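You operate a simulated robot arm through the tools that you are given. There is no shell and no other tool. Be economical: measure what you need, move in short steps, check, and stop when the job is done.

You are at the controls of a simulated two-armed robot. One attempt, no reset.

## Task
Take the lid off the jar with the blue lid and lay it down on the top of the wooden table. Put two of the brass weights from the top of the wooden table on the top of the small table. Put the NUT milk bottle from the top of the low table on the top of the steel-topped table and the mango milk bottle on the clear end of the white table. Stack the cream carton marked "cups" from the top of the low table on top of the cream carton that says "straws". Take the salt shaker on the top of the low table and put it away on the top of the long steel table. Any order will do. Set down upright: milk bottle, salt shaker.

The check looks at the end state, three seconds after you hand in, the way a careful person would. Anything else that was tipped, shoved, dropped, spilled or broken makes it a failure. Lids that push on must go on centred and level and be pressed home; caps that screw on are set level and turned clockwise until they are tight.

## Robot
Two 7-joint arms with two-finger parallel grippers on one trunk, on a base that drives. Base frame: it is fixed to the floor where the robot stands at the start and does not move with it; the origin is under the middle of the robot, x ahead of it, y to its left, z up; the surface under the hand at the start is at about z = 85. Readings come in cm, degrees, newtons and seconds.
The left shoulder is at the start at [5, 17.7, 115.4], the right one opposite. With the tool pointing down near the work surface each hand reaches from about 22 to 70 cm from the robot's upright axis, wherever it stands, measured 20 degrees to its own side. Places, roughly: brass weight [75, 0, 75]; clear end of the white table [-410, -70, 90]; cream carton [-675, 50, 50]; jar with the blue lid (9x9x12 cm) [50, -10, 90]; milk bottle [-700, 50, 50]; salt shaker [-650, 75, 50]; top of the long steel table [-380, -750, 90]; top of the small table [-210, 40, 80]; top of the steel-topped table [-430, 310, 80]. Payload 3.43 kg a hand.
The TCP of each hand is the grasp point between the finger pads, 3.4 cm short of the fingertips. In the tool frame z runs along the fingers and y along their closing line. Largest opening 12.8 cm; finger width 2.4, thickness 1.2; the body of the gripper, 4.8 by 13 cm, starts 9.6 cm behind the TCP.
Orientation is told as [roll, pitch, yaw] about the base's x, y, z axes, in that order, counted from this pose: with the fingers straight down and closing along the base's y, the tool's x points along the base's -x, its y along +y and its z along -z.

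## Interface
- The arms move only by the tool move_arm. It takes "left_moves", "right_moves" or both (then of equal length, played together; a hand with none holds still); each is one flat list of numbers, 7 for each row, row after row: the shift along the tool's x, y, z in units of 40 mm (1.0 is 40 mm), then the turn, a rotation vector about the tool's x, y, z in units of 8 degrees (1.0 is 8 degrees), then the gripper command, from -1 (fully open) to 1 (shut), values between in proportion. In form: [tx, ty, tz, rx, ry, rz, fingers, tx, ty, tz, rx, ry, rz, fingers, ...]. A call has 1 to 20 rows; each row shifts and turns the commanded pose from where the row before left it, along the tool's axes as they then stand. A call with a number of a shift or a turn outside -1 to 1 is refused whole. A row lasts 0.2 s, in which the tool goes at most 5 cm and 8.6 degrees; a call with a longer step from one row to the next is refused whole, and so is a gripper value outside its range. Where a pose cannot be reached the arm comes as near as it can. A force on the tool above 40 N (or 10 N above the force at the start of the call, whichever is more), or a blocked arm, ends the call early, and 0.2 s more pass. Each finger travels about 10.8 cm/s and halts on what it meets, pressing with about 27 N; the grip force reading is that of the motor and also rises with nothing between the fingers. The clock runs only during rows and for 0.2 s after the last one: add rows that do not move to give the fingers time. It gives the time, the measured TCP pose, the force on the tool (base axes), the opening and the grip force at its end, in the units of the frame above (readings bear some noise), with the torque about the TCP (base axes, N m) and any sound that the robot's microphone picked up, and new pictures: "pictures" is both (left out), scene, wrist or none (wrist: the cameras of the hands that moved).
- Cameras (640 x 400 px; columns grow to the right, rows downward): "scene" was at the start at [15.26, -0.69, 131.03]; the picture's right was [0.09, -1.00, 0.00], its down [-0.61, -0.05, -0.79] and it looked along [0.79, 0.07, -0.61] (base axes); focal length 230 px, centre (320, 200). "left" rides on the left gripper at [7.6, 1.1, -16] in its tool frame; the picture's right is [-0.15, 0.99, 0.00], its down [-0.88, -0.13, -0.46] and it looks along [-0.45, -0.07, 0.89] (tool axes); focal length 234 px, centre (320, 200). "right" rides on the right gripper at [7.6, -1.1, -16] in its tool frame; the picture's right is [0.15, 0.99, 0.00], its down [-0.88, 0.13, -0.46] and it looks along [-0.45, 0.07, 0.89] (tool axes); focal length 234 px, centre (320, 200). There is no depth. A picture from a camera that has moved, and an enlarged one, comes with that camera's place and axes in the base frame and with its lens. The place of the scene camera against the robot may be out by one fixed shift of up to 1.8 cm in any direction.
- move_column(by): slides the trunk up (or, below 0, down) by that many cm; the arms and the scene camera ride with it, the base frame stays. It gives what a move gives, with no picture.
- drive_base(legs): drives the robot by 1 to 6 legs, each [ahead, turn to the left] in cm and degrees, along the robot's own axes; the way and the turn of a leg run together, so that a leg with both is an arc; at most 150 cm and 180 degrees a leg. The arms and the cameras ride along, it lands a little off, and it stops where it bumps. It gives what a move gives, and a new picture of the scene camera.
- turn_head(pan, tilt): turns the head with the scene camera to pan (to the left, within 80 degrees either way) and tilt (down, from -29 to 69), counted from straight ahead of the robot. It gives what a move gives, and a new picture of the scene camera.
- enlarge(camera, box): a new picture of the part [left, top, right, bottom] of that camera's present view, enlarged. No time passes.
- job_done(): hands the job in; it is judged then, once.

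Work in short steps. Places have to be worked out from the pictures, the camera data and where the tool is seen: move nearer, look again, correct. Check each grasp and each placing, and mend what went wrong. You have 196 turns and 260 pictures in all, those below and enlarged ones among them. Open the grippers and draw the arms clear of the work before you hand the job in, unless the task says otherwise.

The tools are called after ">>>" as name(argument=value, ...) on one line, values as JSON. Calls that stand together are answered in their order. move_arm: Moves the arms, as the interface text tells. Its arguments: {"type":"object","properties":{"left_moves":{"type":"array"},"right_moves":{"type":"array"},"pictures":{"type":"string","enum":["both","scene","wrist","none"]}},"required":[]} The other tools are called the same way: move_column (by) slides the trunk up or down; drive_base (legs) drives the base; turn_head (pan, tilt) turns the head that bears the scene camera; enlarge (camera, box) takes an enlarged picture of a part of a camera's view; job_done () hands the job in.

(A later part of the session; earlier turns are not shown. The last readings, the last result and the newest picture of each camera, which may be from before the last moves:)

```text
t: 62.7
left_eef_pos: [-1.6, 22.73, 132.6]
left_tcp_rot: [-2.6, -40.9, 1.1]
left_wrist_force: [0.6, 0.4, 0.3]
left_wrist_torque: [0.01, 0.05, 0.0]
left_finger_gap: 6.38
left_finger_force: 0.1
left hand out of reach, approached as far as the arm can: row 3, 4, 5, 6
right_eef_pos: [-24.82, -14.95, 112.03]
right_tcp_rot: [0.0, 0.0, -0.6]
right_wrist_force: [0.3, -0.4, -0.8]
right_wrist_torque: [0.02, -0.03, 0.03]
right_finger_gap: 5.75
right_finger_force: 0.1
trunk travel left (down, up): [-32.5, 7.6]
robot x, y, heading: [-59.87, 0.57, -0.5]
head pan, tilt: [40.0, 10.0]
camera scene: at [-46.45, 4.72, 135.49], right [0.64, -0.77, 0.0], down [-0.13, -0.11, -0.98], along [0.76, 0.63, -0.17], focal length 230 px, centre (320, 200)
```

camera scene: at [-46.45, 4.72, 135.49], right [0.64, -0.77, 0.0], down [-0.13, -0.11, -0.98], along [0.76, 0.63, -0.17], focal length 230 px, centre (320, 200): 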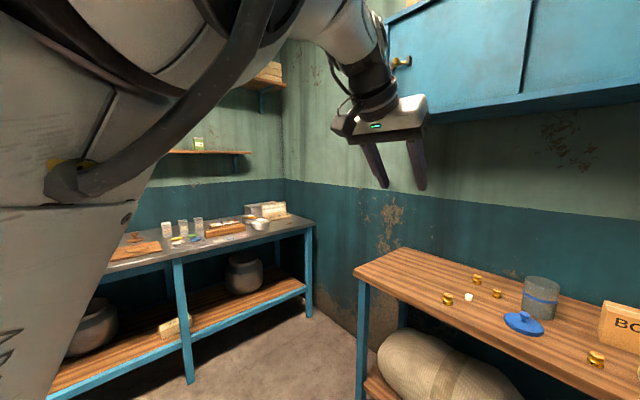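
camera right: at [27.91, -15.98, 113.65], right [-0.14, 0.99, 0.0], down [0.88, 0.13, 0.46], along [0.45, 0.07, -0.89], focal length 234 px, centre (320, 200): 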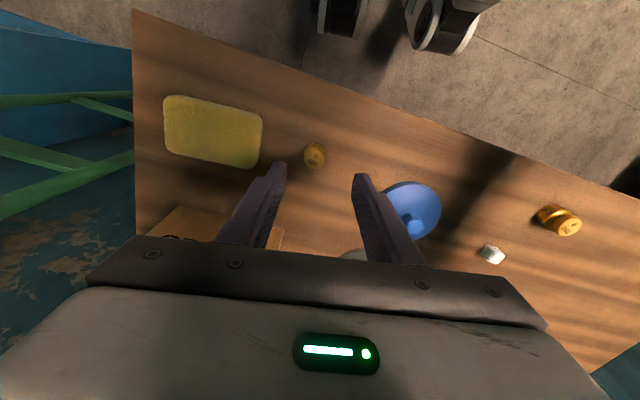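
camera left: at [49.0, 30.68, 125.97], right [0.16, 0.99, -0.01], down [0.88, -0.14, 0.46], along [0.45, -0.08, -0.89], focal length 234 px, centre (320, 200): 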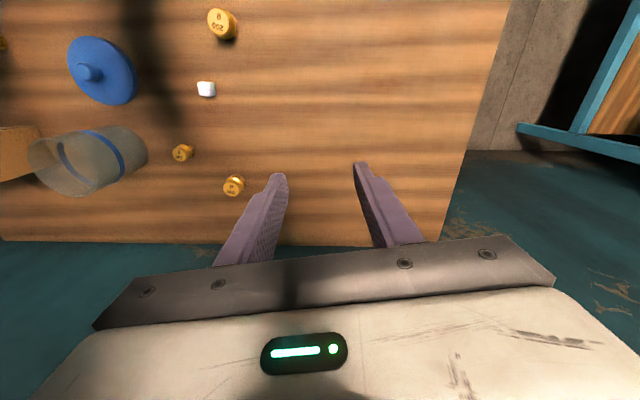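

Now the elbow is up and bent – a usable posture. I bring the hand down and back, then level it.

>>> move_arm(left_moves=[0.64, 0, 0.1, 0, 0, 0, 0, 0.64, 0, 0.1, 0, 0, 0, 0, 0.64, 0, 0.1, 0, 0, 0, 0, 0.64, 0, 0.1, 0, 0, 0, 0, 0.64, 0, 0.1, 0, 0.8, 0, 0, 0.3, 0, 0.3, 0, 0.8, 0, 0, 0.3, 0, 0.3, 0, 0.8, 0, 0, 0.3, 0, 0.3, 0, 0.8, 0, 0, 0, 0, 0.3, 0, 0.8, 0, 0, 0, 0, 0.3, 0, 0.8, 0, 0], pictures="scene")

```text
t: 64.9
left_eef_pos: [-8.24, 29.02, 119.31]
left_tcp_rot: [-4.1, -4.2, 1.3]
left_wrist_force: [1.0, -0.3, 0.2]
left_wrist_torque: [0.01, 0.03, 0.01]
left_finger_gap: 6.39
left_finger_force: 0.1
left hand out of reach, approached as far as the arm can: row 1, 2, 3, 4
right_eef_pos: [-24.75, -14.82, 111.99]
right_tcp_rot: [0.0, 0.1, -0.6]
right_wrist_force: [-0.4, 0.4, 0.5]
right_wrist_torque: [-0.02, 0.0, -0.02]
right_finger_gap: 5.77
right_finger_force: 0.2
trunk travel left (down, up): [-32.5, 7.6]
robot x, y, heading: [-60.04, 0.15, -0.5]
head pan, tilt: [40.0, 10.0]
camera scene: at [-46.35, 4.73, 135.47], right [0.64, -0.77, 0.0], down [-0.13, -0.11, -0.98], along [0.76, 0.63, -0.17], focal length 230 px, centre (320, 200)
```

scene: 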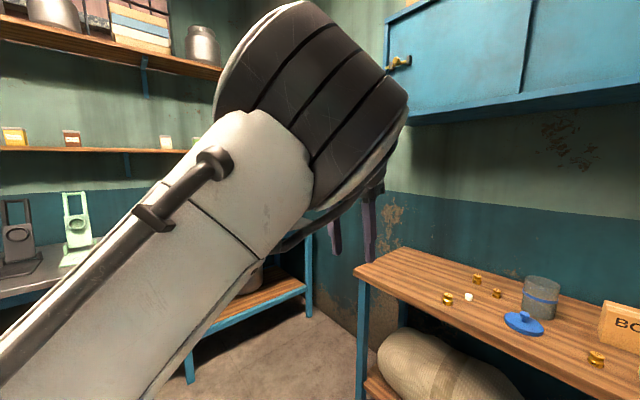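

Good. I test pulling back to a normal working position.

>>> move_arm(left_moves=[0.5, -0.35, 0, -0.25, 0.25, 0, 0, 0.5, -0.35, 0, -0.25, 0.25, 0, 0, 0.5, -0.35, 0, 0, 0, 0, 0, 0.5, -0.35, 0.1, 0, 0, 0, 0, 0.5, -0.35, 0.1, 0, 0, 0, 0, 0.5, -0.35, 0.1, 0, 0, 0, 0], pictures="scene")

```text
t: 66.3
left_eef_pos: [-15.0, 26.53, 119.82]
left_tcp_rot: [1.5, 1.7, -0.1]
left_wrist_force: [-0.9, -0.1, -0.2]
left_wrist_torque: [0.0, 0.01, -0.03]
left_finger_gap: 6.41
left_finger_force: 0.1
left hand out of reach, approached as far as the arm can: row 3, 4, 5, 6
right_eef_pos: [-24.82, -15.07, 111.95]
right_tcp_rot: [0.1, 0.1, -0.7]
right_wrist_force: [-0.9, 0.2, 0.9]
right_wrist_torque: [0.0, 0.02, 0.01]
right_finger_gap: 5.75
right_finger_force: 0.1
trunk travel left (down, up): [-32.5, 7.6]
robot x, y, heading: [-60.09, 0.34, -0.5]
head pan, tilt: [40.0, 10.0]
camera scene: at [-46.45, 4.71, 135.49], right [0.64, -0.77, 0.0], down [-0.13, -0.11, -0.98], along [0.76, 0.63, -0.17], focal length 230 px, centre (320, 200)
```

scene: 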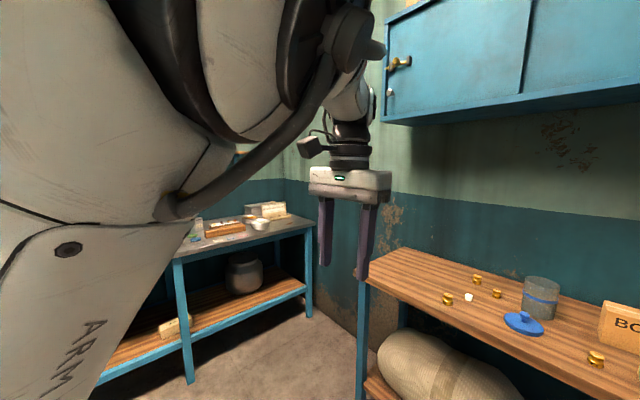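

Progress: rel. x 45 with the elbow up and left. I continue toward (40, 20) relative and lower.

>>> move_arm(left_moves=[0.3, -0.3, 0.3, 0, 0, 0, 0, 0.3, -0.3, 0.3, 0, 0, 0, 0, 0.3, -0.3, 0.3, 0, 0, 0, 0, 0.3, -0.3, 0.3, 0, 0, 0, 0, 0, -0.3, 0.3, 0, 0, 0, 0, 0, -0.3, 0.3, 0, 0, 0, 0], pictures="scene")

```text
t: 67.7
left_eef_pos: [-14.91, 27.59, 116.6]
left_tcp_rot: [1.3, 0.5, -0.7]
left_wrist_force: [-0.2, 0.2, 0.3]
left_wrist_torque: [-0.02, 0.02, 0.01]
left_finger_gap: 6.39
left_finger_force: 0.1
left hand out of reach, approached as far as the arm can: row 1, 2, 3, 4, 5, 6
right_eef_pos: [-24.73, -14.88, 111.99]
right_tcp_rot: [0.0, 0.1, -0.6]
right_wrist_force: [0.0, 0.1, 0.5]
right_wrist_torque: [-0.02, 0.02, 0.0]
right_finger_gap: 5.76
right_finger_force: 0.1
trunk travel left (down, up): [-32.5, 7.6]
robot x, y, heading: [-60.49, 0.27, -0.4]
head pan, tilt: [40.0, 10.0]
camera scene: at [-46.41, 4.73, 135.48], right [0.64, -0.77, 0.0], down [-0.13, -0.11, -0.98], along [0.76, 0.63, -0.17], focal length 230 px, centre (320, 200)
```

scene: 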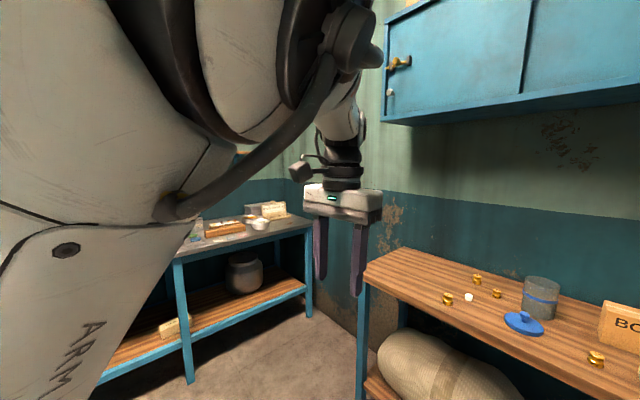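

I try moving outward and down first, then back, to let the elbow swing further out.

>>> move_arm(left_moves=[0, 0.6, 0.4, 0, 0, 0, 0, 0, 0.6, 0.4, 0, 0, 0, 0, 0, 0.6, 0.4, 0, 0, 0, 0, 0.5, 0.3, 0.2, 0, 0, 0, 0, 0.5, 0, 0.2, 0, 0, 0, 0, 0.5, 0, 0, 0, 0, 0, 0, 0.5, 0, 0, 0, 0, 0, 0], pictures="scene")

```text
t: 69.3
left_eef_pos: [-23.18, 36.64, 109.89]
left_tcp_rot: [1.7, 1.7, -0.1]
left_wrist_force: [0.1, 0.1, -0.1]
left_wrist_torque: [-0.01, -0.03, 0.0]
left_finger_gap: 6.4
left_finger_force: 0.1
right_eef_pos: [-24.9, -15.0, 111.97]
right_tcp_rot: [0.0, 0.0, -0.6]
right_wrist_force: [-0.3, -0.4, -0.9]
right_wrist_torque: [0.01, 0.03, 0.02]
right_finger_gap: 5.76
right_finger_force: 0.1
trunk travel left (down, up): [-32.5, 7.6]
robot x, y, heading: [-59.98, 0.15, -0.4]
head pan, tilt: [40.0, 10.0]
camera scene: at [-46.48, 4.69, 135.49], right [0.64, -0.77, 0.0], down [-0.13, -0.11, -0.98], along [0.76, 0.63, -0.17], focal length 230 px, centre (320, 200)
```

scene: 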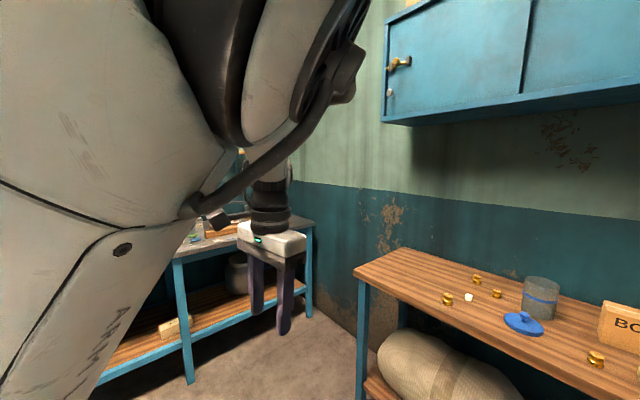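

Free motion here. Now I try coming back inward.

>>> move_arm(left_moves=[0.5, 0, 0, 0, 0, 0, 0, 0.3, -0.3, 0, 0, 0, 0, 0, 0, -0.5, 0, 0, 0, 0, 0, 0, -0.5, 0, 0, 0, 0, 0, 0, -0.5, 0, 0, 0, 0, 0, 0, -0.5, 0, 0, 0, 0, 0, 0, -0.5, 0, 0, 0, 0, 0], pictures="scene")

```text
t: 70.9
left_eef_pos: [-25.41, 32.53, 109.81]
left_tcp_rot: [1.7, 2.3, -0.9]
left_wrist_force: [-0.1, 0.5, -0.2]
left_wrist_torque: [-0.06, -0.02, 0.0]
left_finger_gap: 6.4
left_finger_force: 0.0
left hand out of reach, approached as far as the arm can: row 4, 5, 6, 7
right_eef_pos: [-24.6, -14.96, 111.97]
right_tcp_rot: [-0.1, 0.1, -0.6]
right_wrist_force: [0.0, -0.9, 1.0]
right_wrist_torque: [0.02, 0.0, 0.0]
right_finger_gap: 5.76
right_finger_force: 0.0
trunk travel left (down, up): [-32.5, 7.6]
robot x, y, heading: [-60.31, 0.32, -0.3]
head pan, tilt: [40.0, 10.0]
camera scene: at [-46.98, 5.17, 136.29], right [0.69, -0.72, 0.0], down [-0.06, -0.06, -1.0], along [0.72, 0.69, -0.09], focal length 230 px, centre (320, 200)
```

scene: 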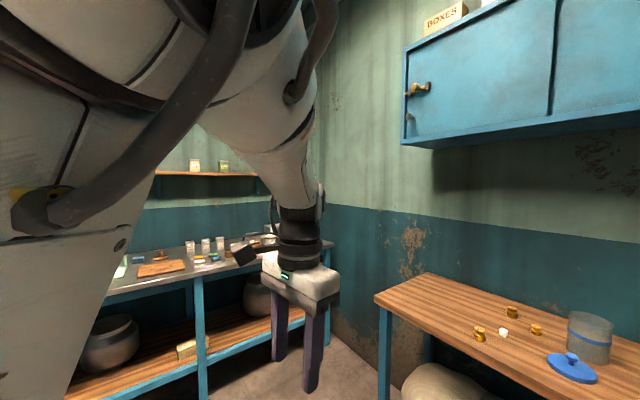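

The elbow is pressing on the head (camera moved), so that's the barrier. I move the hand outward and roll the tool to point inward, which pulls wrist and elbow out to the left.

>>> move_arm(left_moves=[0, 0.7, 0, 0, 0, 0, 0, 0, 0.7, 0, 0, 0, 0, 0, 0, 0, 0, 0.8, 0, 0, 0, 0, 0, 0, 0.8, 0, 0, 0, 0, 0, 0, 0.8, 0, 0, 0, 0, 0, 0, 0.8, 0, 0, 0, 0, 0, 0, 0.8, 0, 0, 0, 0, 0, 0, 0.8, 0, 0, 0], pictures="scene")

```text
t: 72.7
left_eef_pos: [-25.29, 37.89, 110.75]
left_tcp_rot: [-35.2, 1.4, -1.2]
left_wrist_force: [0.1, -0.3, -0.1]
left_wrist_torque: [0.0, -0.01, -0.01]
left_finger_gap: 6.4
left_finger_force: 0.0
right_eef_pos: [-24.79, -14.92, 111.99]
right_tcp_rot: [0.0, 0.1, -0.6]
right_wrist_force: [0.4, 0.4, -0.1]
right_wrist_torque: [-0.01, 0.0, 0.03]
right_finger_gap: 5.77
right_finger_force: 0.0
trunk travel left (down, up): [-32.5, 7.6]
robot x, y, heading: [-60.22, 0.44, -0.1]
head pan, tilt: [40.0, 10.0]
camera scene: at [-46.41, 4.77, 135.48], right [0.64, -0.77, 0.0], down [-0.13, -0.11, -0.98], along [0.76, 0.63, -0.17], focal length 230 px, centre (320, 200)
```

scene: 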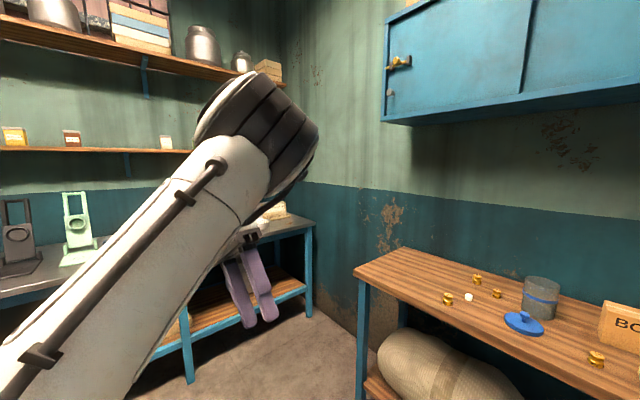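

The elbow swung left. I move inward with this roll, then unroll.

>>> move_arm(left_moves=[0, -0.55, 0.38, 0, 0, 0, 0, 0, -0.55, 0.38, 0, 0, 0, 0, 0, -0.55, 0.38, 0, 0, 0, 0, 0, -0.55, 0.38, 0, 0, 0, 0, 0, -0.55, 0.38, 0, 0, 0, 0, 0, -0.55, 0.38, 0, 0, 0, 0, 0, 0, 0, -0.8, 0, 0, 0, 0, 0, 0, -0.8, 0, 0, 0, 0, 0, 0, -0.8, 0, 0, 0, 0, 0, 0, -0.8, 0, 0, 0, 0, 0, 0, -0.8, 0, 0, 0], pictures="scene")

```text
t: 75.1
left_eef_pos: [-23.91, 29.39, 111.58]
left_tcp_rot: [-4.5, 1.9, -0.9]
left_wrist_force: [0.0, -0.5, 0.2]
left_wrist_torque: [0.02, 0.01, 0.0]
left_finger_gap: 6.38
left_finger_force: 0.1
left hand out of reach, approached as far as the arm can: row 8, 9, 10, 11
right_eef_pos: [-24.79, -14.89, 112.05]
right_tcp_rot: [0.0, 0.0, -0.6]
right_wrist_force: [0.1, 0.2, 0.6]
right_wrist_torque: [0.01, -0.01, -0.01]
right_finger_gap: 5.75
right_finger_force: 0.1
trunk travel left (down, up): [-32.5, 7.6]
robot x, y, heading: [-60.54, 0.14, -0.3]
head pan, tilt: [40.0, 10.0]
camera scene: at [-46.9, 5.12, 136.15], right [0.69, -0.73, 0.0], down [-0.07, -0.07, -0.99], along [0.72, 0.68, -0.1], focal length 230 px, centre (320, 200)
```

scene: 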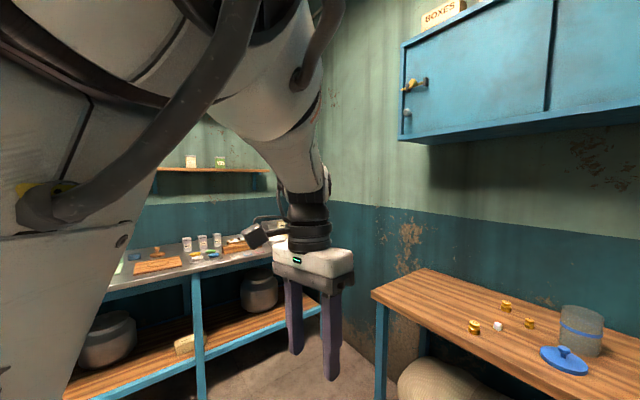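

The elbow-up posture works as long as the left hand stays at y ≥ ~30 relative; I'll work with that. I move it out to clear the head and level it.

>>> move_arm(left_moves=[0, 0.6, 0, 0, 0, 0, 0, 0, 0.6, 0, 0, 0, 0, 0, 0, 0.6, 0, -0.28, -0.12, 0, 0, 0, 0.4, 0, -0.28, -0.12, 0, 0], pictures="none")

>>> turn_head(pan=0, tilt=35)

```text
t: 76.1
left_eef_pos: [-23.67, 38.48, 111.61]
left_tcp_rot: [-0.4, -1.6, -0.5]
left_wrist_force: [0.0, -0.4, -0.1]
left_wrist_torque: [0.0, 0.0, 0.03]
left_finger_gap: 6.4
left_finger_force: 0.0
right_eef_pos: [-24.85, -15.02, 111.98]
right_tcp_rot: [0.0, 0.0, -0.7]
right_wrist_force: [0.0, 0.3, 0.2]
right_wrist_torque: [-0.01, 0.03, -0.01]
right_finger_gap: 5.78
right_finger_force: 0.0
trunk travel left (down, up): [-32.5, 7.6]
robot x, y, heading: [-60.02, -0.04, -0.4]
head pan, tilt: [40.0, 10.0]
```

```text
t: 77.2
left_eef_pos: [-23.87, 38.59, 111.4]
left_tcp_rot: [-0.4, -1.1, -0.2]
left_wrist_force: [-0.3, 0.9, 0.1]
left_wrist_torque: [-0.01, -0.01, -0.01]
left_finger_gap: 6.42
left_finger_force: 0.1
right_eef_pos: [-24.75, -15.01, 111.96]
right_tcp_rot: [0.0, 0.0, -0.6]
right_wrist_force: [-0.1, -0.8, -0.1]
right_wrist_torque: [-0.02, -0.03, 0.0]
right_finger_gap: 5.75
right_finger_force: 0.0
trunk travel left (down, up): [-32.5, 7.6]
robot x, y, heading: [-60.36, 0.47, -0.5]
head pan, tilt: [0.0, 35.0]
camera scene: at [-44.8, -1.27, 131.47], right [-0.01, -1.0, 0.0], down [-0.57, 0.0, -0.82], along [0.82, -0.01, -0.57], focal length 230 px, centre (320, 200)
```

scene: 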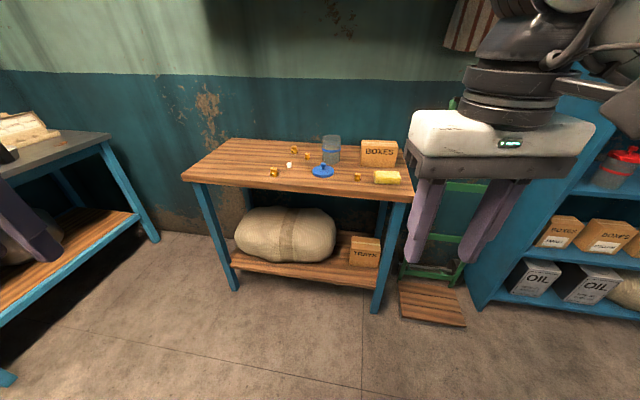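

I return to the table and turn right 16° so the left weight falls in the left hand's good zone.

>>> drive_base(legs=[[60, 0], [0, -16]])

```text
t: 81.6
left_eef_pos: [45.76, 26.78, 111.11]
left_tcp_rot: [-0.5, -0.6, -15.8]
left_wrist_force: [-1.0, -0.5, 0.3]
left_wrist_torque: [0.01, 0.02, 0.04]
left_finger_gap: 6.42
left_finger_force: 0.0
right_eef_pos: [30.48, -24.32, 111.92]
right_tcp_rot: [-0.1, 0.1, -16.3]
right_wrist_force: [0.4, 0.1, 1.0]
right_wrist_torque: [-0.02, -0.04, -0.02]
right_finger_gap: 5.75
right_finger_force: 0.1
trunk travel left (down, up): [-32.5, 7.6]
robot x, y, heading: [0.35, 0.18, -16.0]
head pan, tilt: [0.0, 35.0]
camera scene: at [15.35, -5.96, 131.47], right [-0.28, -0.96, 0.0], down [-0.55, 0.16, -0.82], along [0.79, -0.23, -0.57], focal length 230 px, centre (320, 200)
```

scene: 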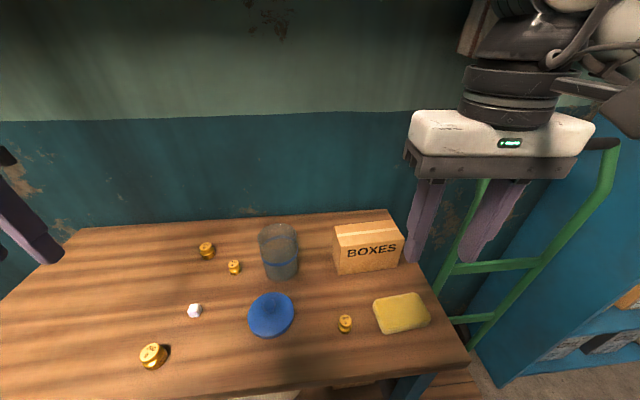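

I move both hands above their weights, down to about z 98.

>>> move_arm(left_moves=[0.137, -0.4, 0.54, 0, 0, 0, 0, 0.137, -0.4, 0.54, 0, 0, 0, 0, 0.137, -0.4, 0.54, 0, 0, 0, 0, 0.137, -0.4, 0.54, 0, 0, 0, 0, 0.137, -0.4, 0.54, 0, 0, 0, 0, 0.137, -0.4, 0.54, 0, 0, 0, 0], right_moves=[-0.1, 0.41, 0.575, 0, 0, 0, 0.1, -0.1, 0.41, 0.575, 0, 0, 0, 0.1, -0.1, 0.41, 0.575, 0, 0, 0, 0.1, -0.1, 0.41, 0.575, 0, 0, 0, 0.1, -0.1, 0.41, 0.575, 0, 0, 0, 0.1, -0.1, 0.41, 0.575, 0, 0, 0, 0.1])

```text
t: 83.0
left_eef_pos: [41.38, 20.97, 98.59]
left_tcp_rot: [-2.6, -1.7, -15.1]
left_wrist_force: [0.1, 1.2, 0.2]
left_wrist_torque: [0.0, 0.01, 0.04]
left_finger_gap: 6.39
left_finger_force: 0.1
left hand out of reach, approached as far as the arm can: row 5, 6
right_eef_pos: [35.75, -15.55, 97.96]
right_tcp_rot: [-0.1, 0.0, -16.2]
right_wrist_force: [0.7, 0.2, -0.7]
right_wrist_torque: [0.02, 0.01, -0.01]
right_finger_gap: 5.74
right_finger_force: 0.2
trunk travel left (down, up): [-32.5, 7.6]
robot x, y, heading: [0.38, -0.37, -16.7]
head pan, tilt: [0.0, 35.0]
camera scene: at [15.42, -5.9, 131.46], right [-0.28, -0.96, 0.0], down [-0.55, 0.16, -0.82], along [0.79, -0.23, -0.57], focal length 230 px, centre (320, 200)
camera right: at [27.97, -14.45, 113.86], right [0.14, 0.99, 0.0], down [0.88, -0.12, 0.46], along [0.45, -0.06, -0.89], focal length 234 px, centre (320, 200)
camera left: at [34.15, 24.8, 114.29], right [0.4, 0.92, -0.04], down [0.81, -0.33, 0.49], along [0.43, -0.23, -0.87], focal length 234 px, centre (320, 200)
```

scene: 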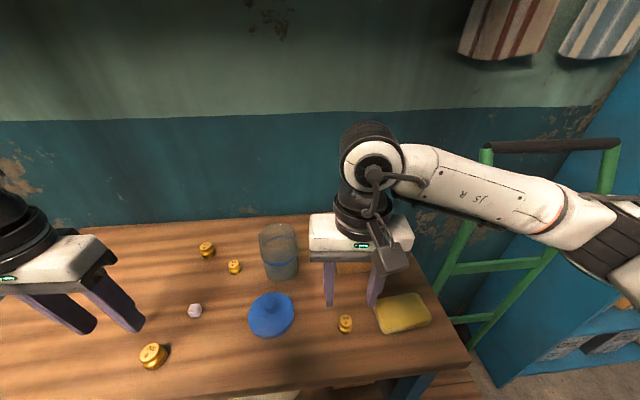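
right: 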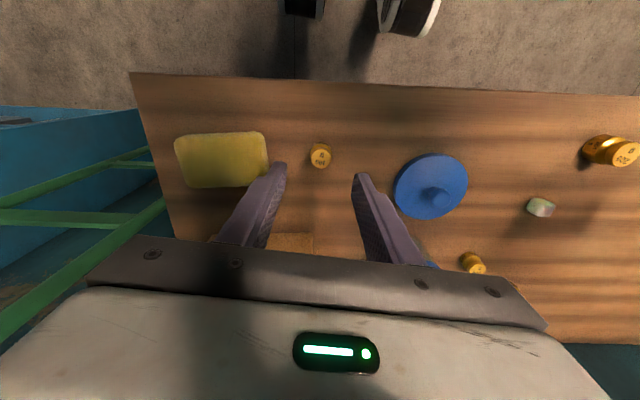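
left: 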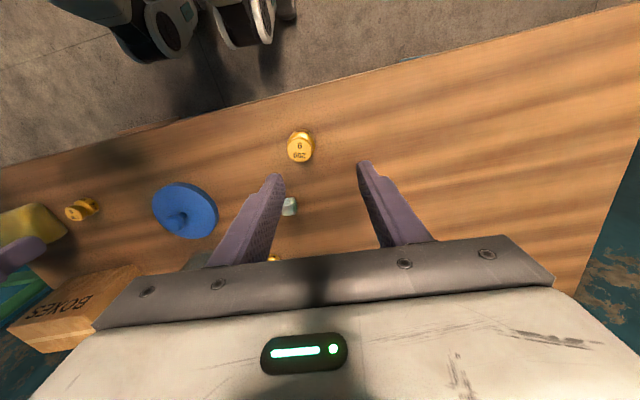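

The right hand is centred on its weight; I lower, grip and lift it. The left hand stays.

>>> move_arm(right_moves=[0.06, 0.04, 0.75, 0, 0, 0, 0.1, 0, 0, 0.75, 0, 0, 0, 0.1, 0, 0, 0.76, 0, 0, 0, 0.1, 0, 0, 0, 0, 0, 0, 0.1, 0, 0, 0, 0, 0, 0, 0.5, 0, 0, 0, 0, 0, 0, 1, 0, 0, 0, 0, 0, 0, 1, 0, 0, -0.2, 0, 0, 0, 1, 0, 0, -0.5, 0, 0, 0, 1, 0, 0, -0.8, 0, 0, 0, 1, 0, 0, -0.8, 0, 0, 0, 1], pictures="wrist")

```text
t: 85.4
left_eef_pos: [41.12, 20.99, 98.31]
left_tcp_rot: [-2.6, -0.9, -14.8]
left_wrist_force: [0.5, -0.3, 0.3]
left_wrist_torque: [0.01, 0.0, 0.01]
left_finger_gap: 6.4
left_finger_force: 0.1
right_eef_pos: [35.48, -15.3, 98.42]
right_tcp_rot: [0.0, -0.1, -16.3]
right_wrist_force: [0.1, -0.2, -0.7]
right_wrist_torque: [0.03, 0.0, -0.03]
right_finger_gap: 2.59
right_finger_force: 27.3
trunk travel left (down, up): [-32.5, 7.6]
robot x, y, heading: [0.33, -0.07, -16.2]
head pan, tilt: [0.0, 35.0]
camera right: at [27.76, -14.19, 114.35], right [0.14, 0.99, 0.0], down [0.88, -0.12, 0.46], along [0.45, -0.06, -0.89], focal length 234 px, centre (320, 200)
```

right: 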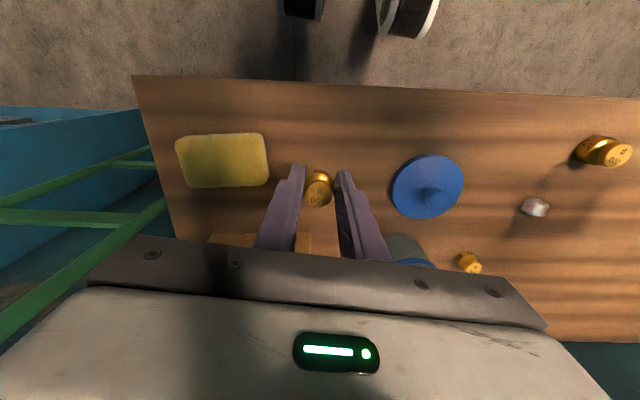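

Weight held. I raise the right hand, then turn 9° more to the right for the left hand's weight.

>>> move_arm(right_moves=[0, 0, -0.9, 0, 0, 0, 1, 0, 0, -0.9, 0, 0, 0, 1, 0, 0, -0.9, 0, 0, 0, 1], pictures="none")

>>> drive_base(legs=[[0, -9]])

>>> enlarge(camera="left", box=[0, 0, 640, 400])

```text
t: 86.2
left_eef_pos: [41.12, 21.13, 98.21]
left_tcp_rot: [-2.6, -0.9, -14.8]
left_wrist_force: [0.7, 0.5, 0.2]
left_wrist_torque: [-0.01, 0.02, 0.0]
left_finger_gap: 6.38
left_finger_force: 0.0
right_eef_pos: [35.3, -15.35, 109.13]
right_tcp_rot: [0.0, 0.1, -16.4]
right_wrist_force: [-0.5, 0.5, -1.2]
right_wrist_torque: [0.01, 0.01, 0.01]
right_finger_gap: 2.62
right_finger_force: 26.7
trunk travel left (down, up): [-32.5, 7.6]
robot x, y, heading: [0.77, -0.2, -16.3]
head pan, tilt: [0.0, 35.0]
```

```text
t: 87.2
left_eef_pos: [43.81, 14.49, 98.12]
left_tcp_rot: [-2.7, -0.7, -23.7]
left_wrist_force: [-0.7, -0.1, 0.1]
left_wrist_torque: [0.02, 0.0, -0.01]
left_finger_gap: 6.38
left_finger_force: 0.0
right_eef_pos: [32.61, -20.66, 109.14]
right_tcp_rot: [0.0, -0.1, -25.2]
right_wrist_force: [0.0, -0.8, -1.1]
right_wrist_torque: [0.01, -0.02, 0.0]
right_finger_gap: 2.6
right_finger_force: 27.0
trunk travel left (down, up): [-32.5, 7.6]
robot x, y, heading: [0.54, -0.18, -25.0]
head pan, tilt: [0.0, 35.0]
camera scene: at [14.49, -8.26, 131.47], right [-0.42, -0.91, 0.0], down [-0.52, 0.24, -0.82], along [0.74, -0.35, -0.57], focal length 230 px, centre (320, 200)
```

scene: 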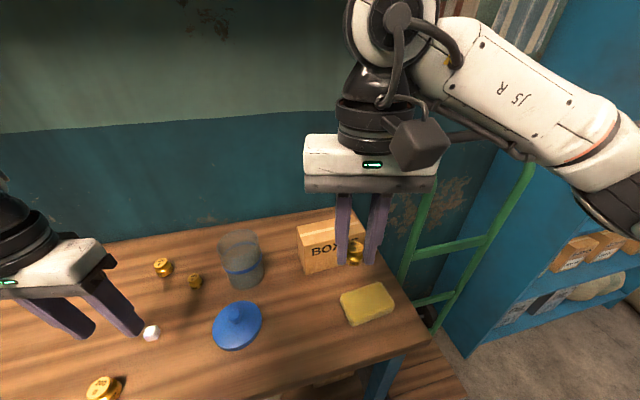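

```text
1.00 times, centred on (320, 200) of left (not enlarged: the box is as wide or as high as the picture)
camera zoom: at [37.52, 19.41, 113.97], right [0.53, 0.85, -0.04], down [0.76, -0.45, 0.47], along [0.38, -0.28, -0.88], focal length 234 px, centre (320, 200)
```

zoom: 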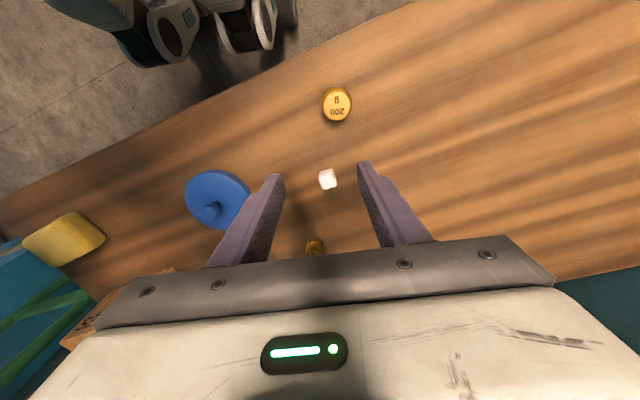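

The weight is at (40.05, 18.6). I move above it and level the hand, looking before descending.

>>> move_arm(left_moves=[0.4, 0.19, 0, -0.34, 0, 0, 0, 0.4, 0.19, 0, 0, 0, 0, 0, 0.47, 0.18, 0, 0, 0, 0, 0, 0, 0, 0, 0, 0, 0, 0], pictures="wrist")

```text
t: 88.2
left_eef_pos: [39.97, 18.51, 97.98]
left_tcp_rot: [-1.5, -0.8, -23.1]
left_wrist_force: [0.8, -0.3, 0.3]
left_wrist_torque: [0.0, 0.0, 0.01]
left_finger_gap: 6.43
left_finger_force: 0.0
right_eef_pos: [32.53, -20.59, 109.11]
right_tcp_rot: [0.0, 0.1, -25.2]
right_wrist_force: [-0.7, -0.5, -1.1]
right_wrist_torque: [0.02, 0.02, 0.01]
right_finger_gap: 2.61
right_finger_force: 26.7
trunk travel left (down, up): [-32.5, 7.6]
robot x, y, heading: [0.72, -0.39, -25.4]
head pan, tilt: [0.0, 35.0]
camera left: at [33.4, 23.04, 113.76], right [0.52, 0.85, -0.03], down [0.76, -0.45, 0.47], along [0.39, -0.27, -0.88], focal length 234 px, centre (320, 200)
```

left: 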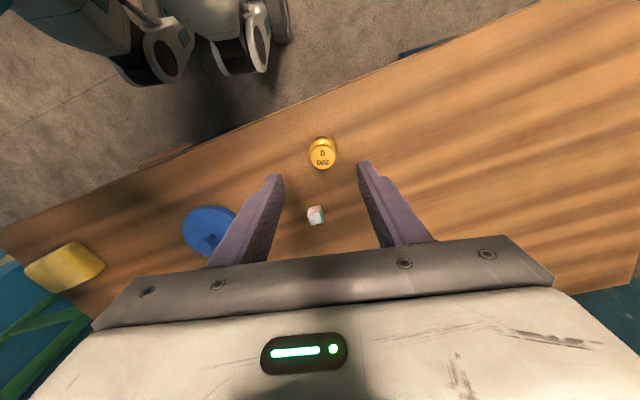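

Centred. I descend, grip, and lift.

>>> move_arm(left_moves=[0, 0, 0.75, 0, 0, 0, 0, 0, 0, 0.75, 0, 0, 0, 0, 0, 0, 0.75, 0, 0, 0, 0, 0, 0, 0, 0, 0, 0, 0, 0, 0, 0, 0, 0, 0, 0.5, 0, 0, 0, 0, 0, 0, 1, 0, 0, 0, 0, 0, 0, 1, 0, 0, -0.2, 0, 0, 0, 1, 0, 0, -0.5, 0, 0, 0, 1, 0, 0.2, -0.8, 0, 0, 0, 1, 0, 0.2, -0.8, 0, 0, 0, 1, 0, 0.2, -0.8, 0, 0, 0, 1], pictures="wrist")

```text
t: 90.8
left_eef_pos: [40.73, 21.04, 101.45]
left_tcp_rot: [-1.3, -0.2, -22.9]
left_wrist_force: [0.0, 0.7, -1.6]
left_wrist_torque: [-0.02, -0.01, -0.01]
left_finger_gap: 3.32
left_finger_force: 27.2
right_eef_pos: [32.58, -20.61, 109.0]
right_tcp_rot: [0.0, 0.0, -25.2]
right_wrist_force: [-0.6, 0.9, 0.3]
right_wrist_torque: [-0.01, -0.01, -0.02]
right_finger_gap: 2.62
right_finger_force: 26.8
trunk travel left (down, up): [-32.5, 7.6]
robot x, y, heading: [0.22, -0.3, -25.2]
head pan, tilt: [0.0, 35.0]
camera left: at [34.33, 25.38, 117.21], right [0.52, 0.85, -0.02], down [0.76, -0.45, 0.46], along [0.38, -0.26, -0.89], focal length 234 px, centre (320, 200)
```

left: 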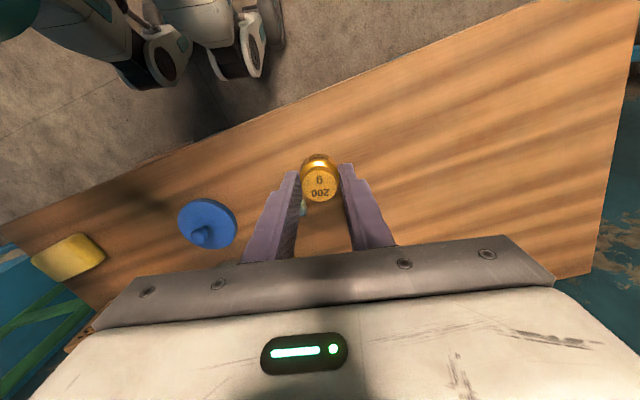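

Both weights are held. I raise the left hand, back off and turn toward the small table.

>>> move_arm(left_moves=[0, 0.5, -0.6, 0, 0, 0, 1, 0, 0.5, -0.6, 0, 0, 0, 1, 0, 0.5, -0.6, 0, 0, 0, 1, 0, 0.5, -0.6, 0, 0, 0, 1], pictures="none")

>>> drive_base(legs=[[-55, 0], [0, -160]])

```text
t: 91.8
left_eef_pos: [44.25, 28.46, 111.15]
left_tcp_rot: [-0.9, -1.3, -23.2]
left_wrist_force: [-0.5, -0.3, -2.3]
left_wrist_torque: [0.0, -0.02, -0.02]
left_finger_gap: 3.35
left_finger_force: 27.5
right_eef_pos: [32.72, -20.5, 109.01]
right_tcp_rot: [0.0, 0.1, -25.2]
right_wrist_force: [-0.2, -0.2, -1.1]
right_wrist_torque: [-0.04, 0.0, -0.02]
right_finger_gap: 2.62
right_finger_force: 27.5
trunk travel left (down, up): [-32.5, 7.6]
robot x, y, heading: [0.77, 0.26, -25.1]
head pan, tilt: [0.0, 35.0]
```

```text
t: 101.5
left_eef_pos: [-79.86, -19.28, 110.85]
left_tcp_rot: [-0.8, -0.6, 178.5]
left_wrist_force: [0.1, 0.5, -2.1]
left_wrist_torque: [-0.03, 0.03, 0.03]
left_finger_gap: 3.34
left_finger_force: 27.0
right_eef_pos: [-87.06, 30.75, 108.98]
right_tcp_rot: [0.0, 0.0, 176.2]
right_wrist_force: [0.1, 0.6, -0.8]
right_wrist_torque: [0.02, 0.01, 0.05]
right_finger_gap: 2.59
right_finger_force: 26.9
trunk travel left (down, up): [-32.5, 7.6]
robot x, y, heading: [-49.94, 23.4, 176.2]
head pan, tilt: [0.0, 35.0]
camera scene: at [-65.89, 22.97, 131.47], right [0.06, 1.0, 0.0], down [0.57, -0.04, -0.82], along [-0.82, 0.05, -0.57], focal length 230 px, centre (320, 200)
```

scene: 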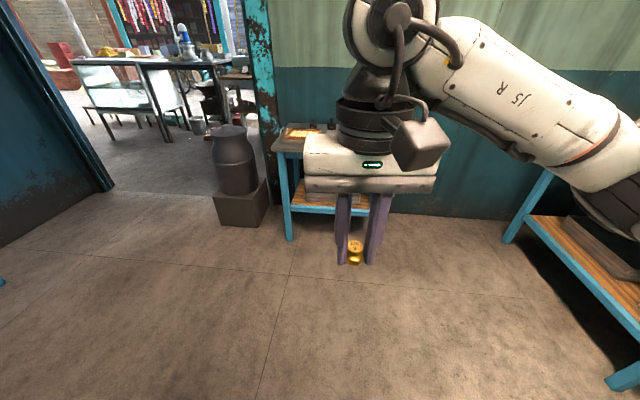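

The small table is ahead, partly hidden by my hand. I drive closer and look.

>>> drive_base(legs=[[0, -3], [70, 0]])

```text
t: 105.8
left_eef_pos: [-150.78, -9.28, 110.78]
left_tcp_rot: [-1.0, -0.6, 175.3]
left_wrist_force: [0.7, -0.8, -2.4]
left_wrist_torque: [0.01, -0.01, 0.01]
left_finger_gap: 3.34
left_finger_force: 27.0
right_eef_pos: [-155.16, 41.11, 109.0]
right_tcp_rot: [0.0, 0.2, 173.0]
right_wrist_force: [0.2, -0.3, -1.1]
right_wrist_torque: [-0.03, 0.01, -0.02]
right_finger_gap: 2.59
right_finger_force: 27.1
trunk travel left (down, up): [-32.5, 7.6]
robot x, y, heading: [-118.01, 31.95, 173.1]
head pan, tilt: [0.0, 35.0]
camera scene: at [-134.36, 32.11, 131.46], right [0.12, 0.99, 0.0], down [0.57, -0.07, -0.82], along [-0.81, 0.1, -0.57], focal length 230 px, centre (320, 200)
```

scene: 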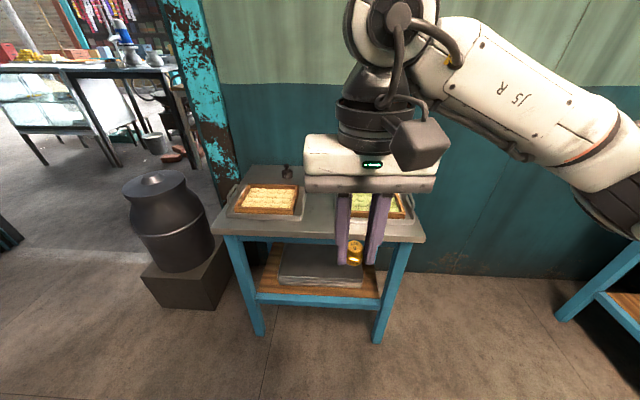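

I slide the right hand aside to see the table top.

>>> move_arm(right_moves=[0, -0.9, 0, 0, 0, 0, 1, 0, -0.9, 0, 0, 0, 0, 1, 0, -0.9, 0, 0, 0, 0, 1, 0, -0.9, 0, 0, 0, 0, 1], pictures="scene")

>>> enlarge(camera="scene", box=[180, 140, 460, 315])

```text
t: 106.8
left_eef_pos: [-150.68, -9.23, 110.77]
left_tcp_rot: [-1.0, -0.7, 175.3]
left_wrist_force: [-0.2, -0.6, -1.9]
left_wrist_torque: [-0.03, 0.02, -0.01]
left_finger_gap: 3.33
left_finger_force: 26.8
right_eef_pos: [-153.54, 55.32, 109.05]
right_tcp_rot: [-0.1, 0.0, 173.0]
right_wrist_force: [0.4, 0.1, -0.6]
right_wrist_torque: [0.01, 0.03, -0.01]
right_finger_gap: 2.59
right_finger_force: 27.2
trunk travel left (down, up): [-32.5, 7.6]
robot x, y, heading: [-117.95, 31.52, 172.8]
head pan, tilt: [0.0, 35.0]
camera scene: at [-134.29, 32.17, 131.47], right [0.12, 0.99, 0.0], down [0.57, -0.07, -0.82], along [-0.81, 0.1, -0.57], focal length 230 px, centre (320, 200)
```

scene: 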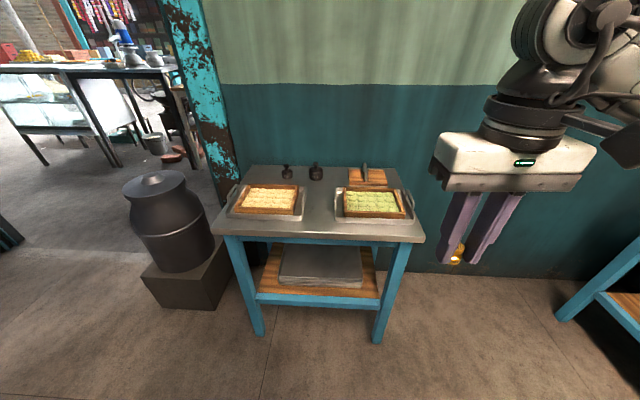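

```text
2.29 times, centred on (320, 228) of scene
camera zoom: at [-134.29, 32.17, 131.47], right [0.12, 0.99, 0.0], down [0.57, -0.07, -0.82], along [-0.81, 0.1, -0.57], focal length 526 px, centre (320, 137)
```

zoom: 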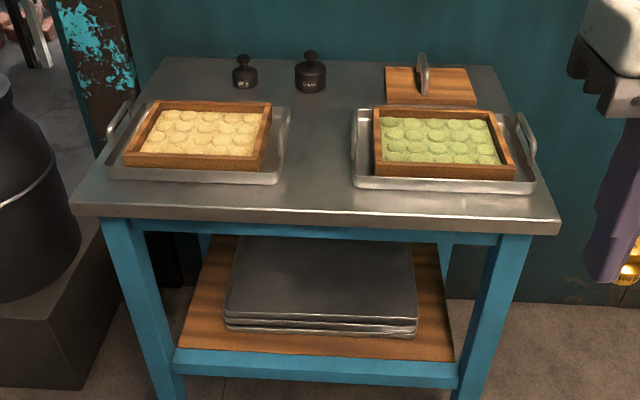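

The middle strip between the trays is free (about x -193…-204, y 40). I drive up so the right hand can set its weight there.

>>> drive_base(legs=[[0, 4], [43, 0]])

>>> enlarge(camera="right", box=[0, 0, 640, 400])

```text
t: 109.8
left_eef_pos: [-190.51, -9.22, 110.76]
left_tcp_rot: [-1.1, -0.6, 179.3]
left_wrist_force: [0.5, -0.4, -2.6]
left_wrist_torque: [0.03, -0.01, 0.01]
left_finger_gap: 3.34
left_finger_force: 27.1
right_eef_pos: [-197.81, 54.92, 109.22]
right_tcp_rot: [0.1, 0.1, 176.9]
right_wrist_force: [0.1, 0.4, -1.1]
right_wrist_torque: [0.0, -0.04, -0.01]
right_finger_gap: 2.6
right_finger_force: 27.2
trunk travel left (down, up): [-32.5, 7.6]
robot x, y, heading: [-160.87, 33.85, 176.9]
head pan, tilt: [0.0, 35.0]
camera scene: at [-177.13, 33.24, 131.46], right [0.05, 1.0, 0.0], down [0.57, -0.03, -0.82], along [-0.82, 0.04, -0.57], focal length 230 px, centre (320, 200)
```

scene: 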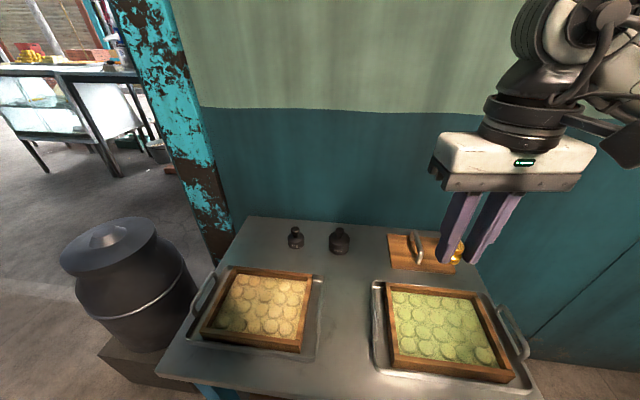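

```text
1.00 times, centred on (320, 200) of right (not enlarged: the box is as wide or as high as the picture)
camera zoom: at [-190.34, 55.7, 125.1], right [0.09, -1.0, 0.0], down [-0.89, -0.08, 0.45], along [-0.45, -0.04, -0.89], focal length 234 px, centre (320, 200)
```

zoom: 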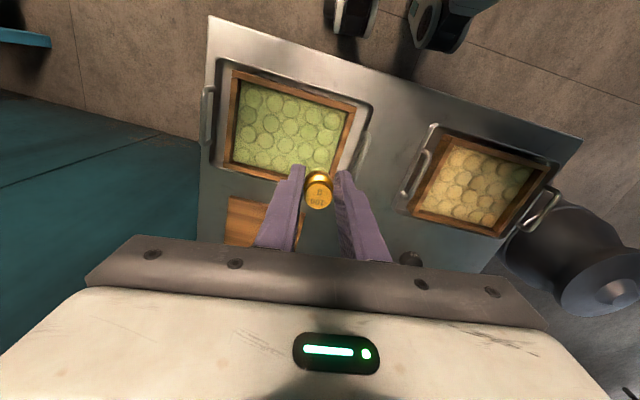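

Right weight goes to about (-208, 41). I move there at height, then lower to z 92 and look.

>>> move_arm(right_moves=[-0.6, 0.9, 0, 0, 0, 0, 1, -0.6, 0.9, 0, 0, 0, 0, 1, -0.6, 0.9, 0, 0, 0, 0, 1, -0.56, 0.86, 0, 0, 0, 0, 1, 0, 0, 0.9, 0, 0, 0, 1, 0, 0, 0.9, 0, 0, 0, 1, 0, 0, 0.9, 0, 0, 0, 1, 0, 0, 0.9, 0, 0, 0, 1, 0, 0, 0.7, 0, 0, 0, 1, 0, 0, 0, 0, 0, 0, 1])

```text
t: 112.0
left_eef_pos: [-190.54, -9.26, 110.74]
left_tcp_rot: [-0.9, -0.6, 179.4]
left_wrist_force: [0.4, 0.1, -1.3]
left_wrist_torque: [0.02, -0.01, -0.01]
left_finger_gap: 3.32
left_finger_force: 26.7
right_eef_pos: [-208.1, 40.89, 92.07]
right_tcp_rot: [0.0, 0.0, 176.8]
right_wrist_force: [0.2, -0.1, -0.8]
right_wrist_torque: [0.01, 0.0, -0.01]
right_finger_gap: 2.6
right_finger_force: 27.1
trunk travel left (down, up): [-32.5, 7.6]
robot x, y, heading: [-160.99, 34.08, 176.8]
head pan, tilt: [0.0, 35.0]
camera scene: at [-177.08, 33.24, 131.47], right [0.05, 1.0, 0.0], down [0.57, -0.03, -0.82], along [-0.82, 0.04, -0.57], focal length 230 px, centre (320, 200)
camera right: at [-200.6, 41.86, 107.94], right [0.09, -1.0, 0.0], down [-0.89, -0.08, 0.46], along [-0.45, -0.04, -0.89], focal length 234 px, centre (320, 200)
```

scene: 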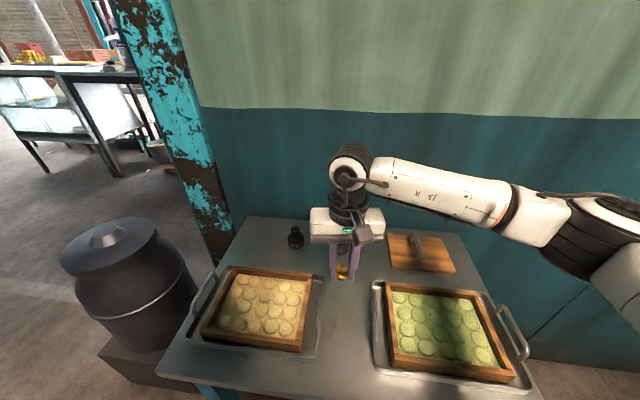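
right: 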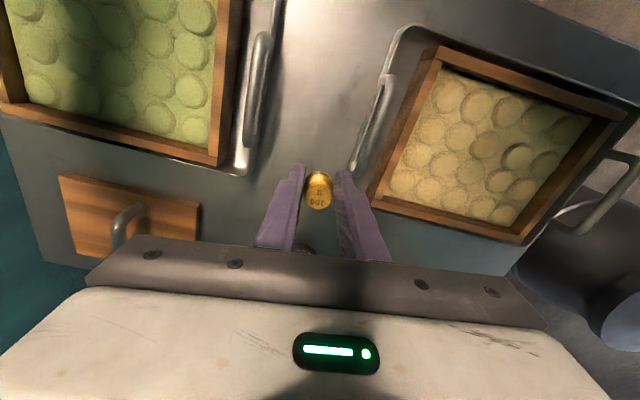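

Well placed in the free strip. I lower in steps, feeling for contact.

>>> move_arm(right_moves=[0, 0, 0.4, 0, 0, 0, 1, 0, 0, 0.4, 0, 0, 0, 1, 0, 0, 0.3, 0, 0, 0, 1, 0, 0, 0.2, 0, 0, 0, 1, 0, 0, 0.2, 0, 0, 0, 1, 0, 0, 0.15, 0, 0, 0, 1], pictures="wrist")

```text
t: 113.4
left_eef_pos: [-190.46, -9.25, 110.79]
left_tcp_rot: [-0.9, -0.6, 179.3]
left_wrist_force: [0.6, -0.7, -2.3]
left_wrist_torque: [0.01, 0.02, 0.01]
left_finger_gap: 3.34
left_finger_force: 26.9
right_eef_pos: [-207.86, 41.23, 85.37]
right_tcp_rot: [-0.1, 0.0, 176.9]
right_wrist_force: [-0.2, -0.2, -1.8]
right_wrist_torque: [-0.01, -0.01, 0.01]
right_finger_gap: 2.62
right_finger_force: 27.2
trunk travel left (down, up): [-32.5, 7.6]
robot x, y, heading: [-161.13, 33.46, 177.3]
head pan, tilt: [0.0, 35.0]
camera right: at [-200.47, 42.03, 101.31], right [0.09, -1.0, 0.0], down [-0.89, -0.08, 0.46], along [-0.45, -0.04, -0.89], focal length 234 px, centre (320, 200)
```

right: 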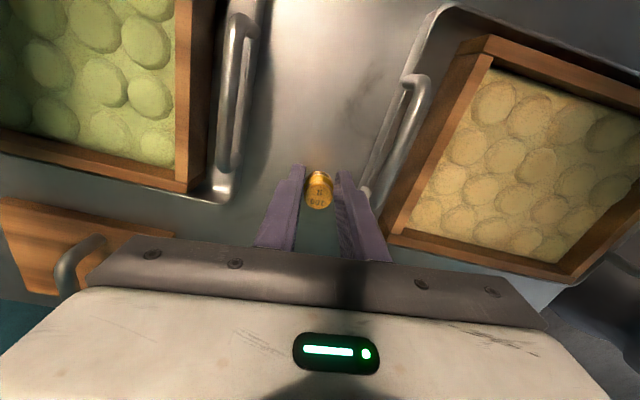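

The tray rim on one side is close; I shift 1 cm away from it and continue down finely.

>>> move_arm(right_moves=[0, -0.25, 0, 0, 0, 0, 1, 0, 0, 0.12, 0, 0, 0, 1, 0, 0, 0.1, 0, 0, 0, 1, 0, 0, 0.08, 0, 0, 0, 1, 0, 0, 0.08, 0, 0, 0, 1, 0, 0, 0, 0, 0, 0, 1], pictures="none")

```text
t: 114.8
left_eef_pos: [-190.3, -9.28, 110.73]
left_tcp_rot: [-1.0, -0.7, 179.3]
left_wrist_force: [0.0, 0.0, -2.8]
left_wrist_torque: [0.02, 0.0, 0.02]
left_finger_gap: 3.34
left_finger_force: 27.2
right_eef_pos: [-207.83, 42.14, 84.15]
right_tcp_rot: [0.1, -0.2, 176.9]
right_wrist_force: [2.7, 2.2, 14.9]
right_wrist_torque: [0.15, 0.01, 0.01]
right_finger_gap: 2.61
right_finger_force: 26.5
trunk travel left (down, up): [-32.5, 7.6]
robot x, y, heading: [-160.6, 33.77, 177.1]
head pan, tilt: [0.0, 35.0]
```

Contact. I release and rise.

>>> move_arm(right_moves=[0, 0, 0, 0, 0, 0, 0.45, 0, 0, 0, 0, 0, 0, 0.3, 0, 0, 0, 0, 0, 0, 0.3, 0, 0, -0.4, 0, 0, 0, 0.3, 0, 0, -0.8, 0, 0, 0, 0.3, 0, 0, -0.9, 0, 0, 0, 0.3, 0, 0, -0.9, 0, 0, 0, 0.3, 0, 0, -0.9, 0, 0, 0, 0.3, 0, 0, -0.9, 0, 0, 0, 0.3])

```text
t: 116.8
left_eef_pos: [-190.41, -9.24, 110.75]
left_tcp_rot: [-1.0, -0.6, 179.2]
left_wrist_force: [-0.4, -0.1, -1.4]
left_wrist_torque: [0.0, 0.03, 0.0]
left_finger_gap: 3.33
left_finger_force: 27.1
right_eef_pos: [-207.64, 42.26, 103.1]
right_tcp_rot: [-0.1, 0.0, 177.0]
right_wrist_force: [-0.8, -0.3, 0.0]
right_wrist_torque: [0.02, -0.02, 0.05]
right_finger_gap: 4.47
right_finger_force: 0.1
trunk travel left (down, up): [-32.5, 7.6]
robot x, y, heading: [-161.28, 33.7, 177.0]
head pan, tilt: [0.0, 35.0]
camera scene: at [-177.05, 33.22, 131.47], right [0.05, 1.0, 0.0], down [0.57, -0.03, -0.82], along [-0.82, 0.04, -0.57], focal length 230 px, centre (320, 200)
camera right: at [-200.23, 43.06, 119.0], right [0.09, -1.0, 0.0], down [-0.89, -0.08, 0.45], along [-0.45, -0.04, -0.89], focal length 234 px, centre (320, 200)
```

scene: 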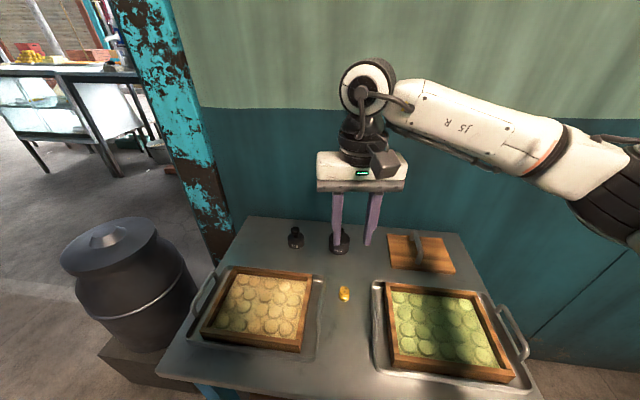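
right: 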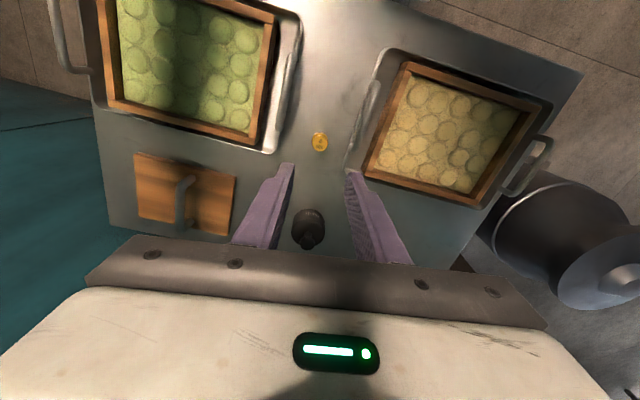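

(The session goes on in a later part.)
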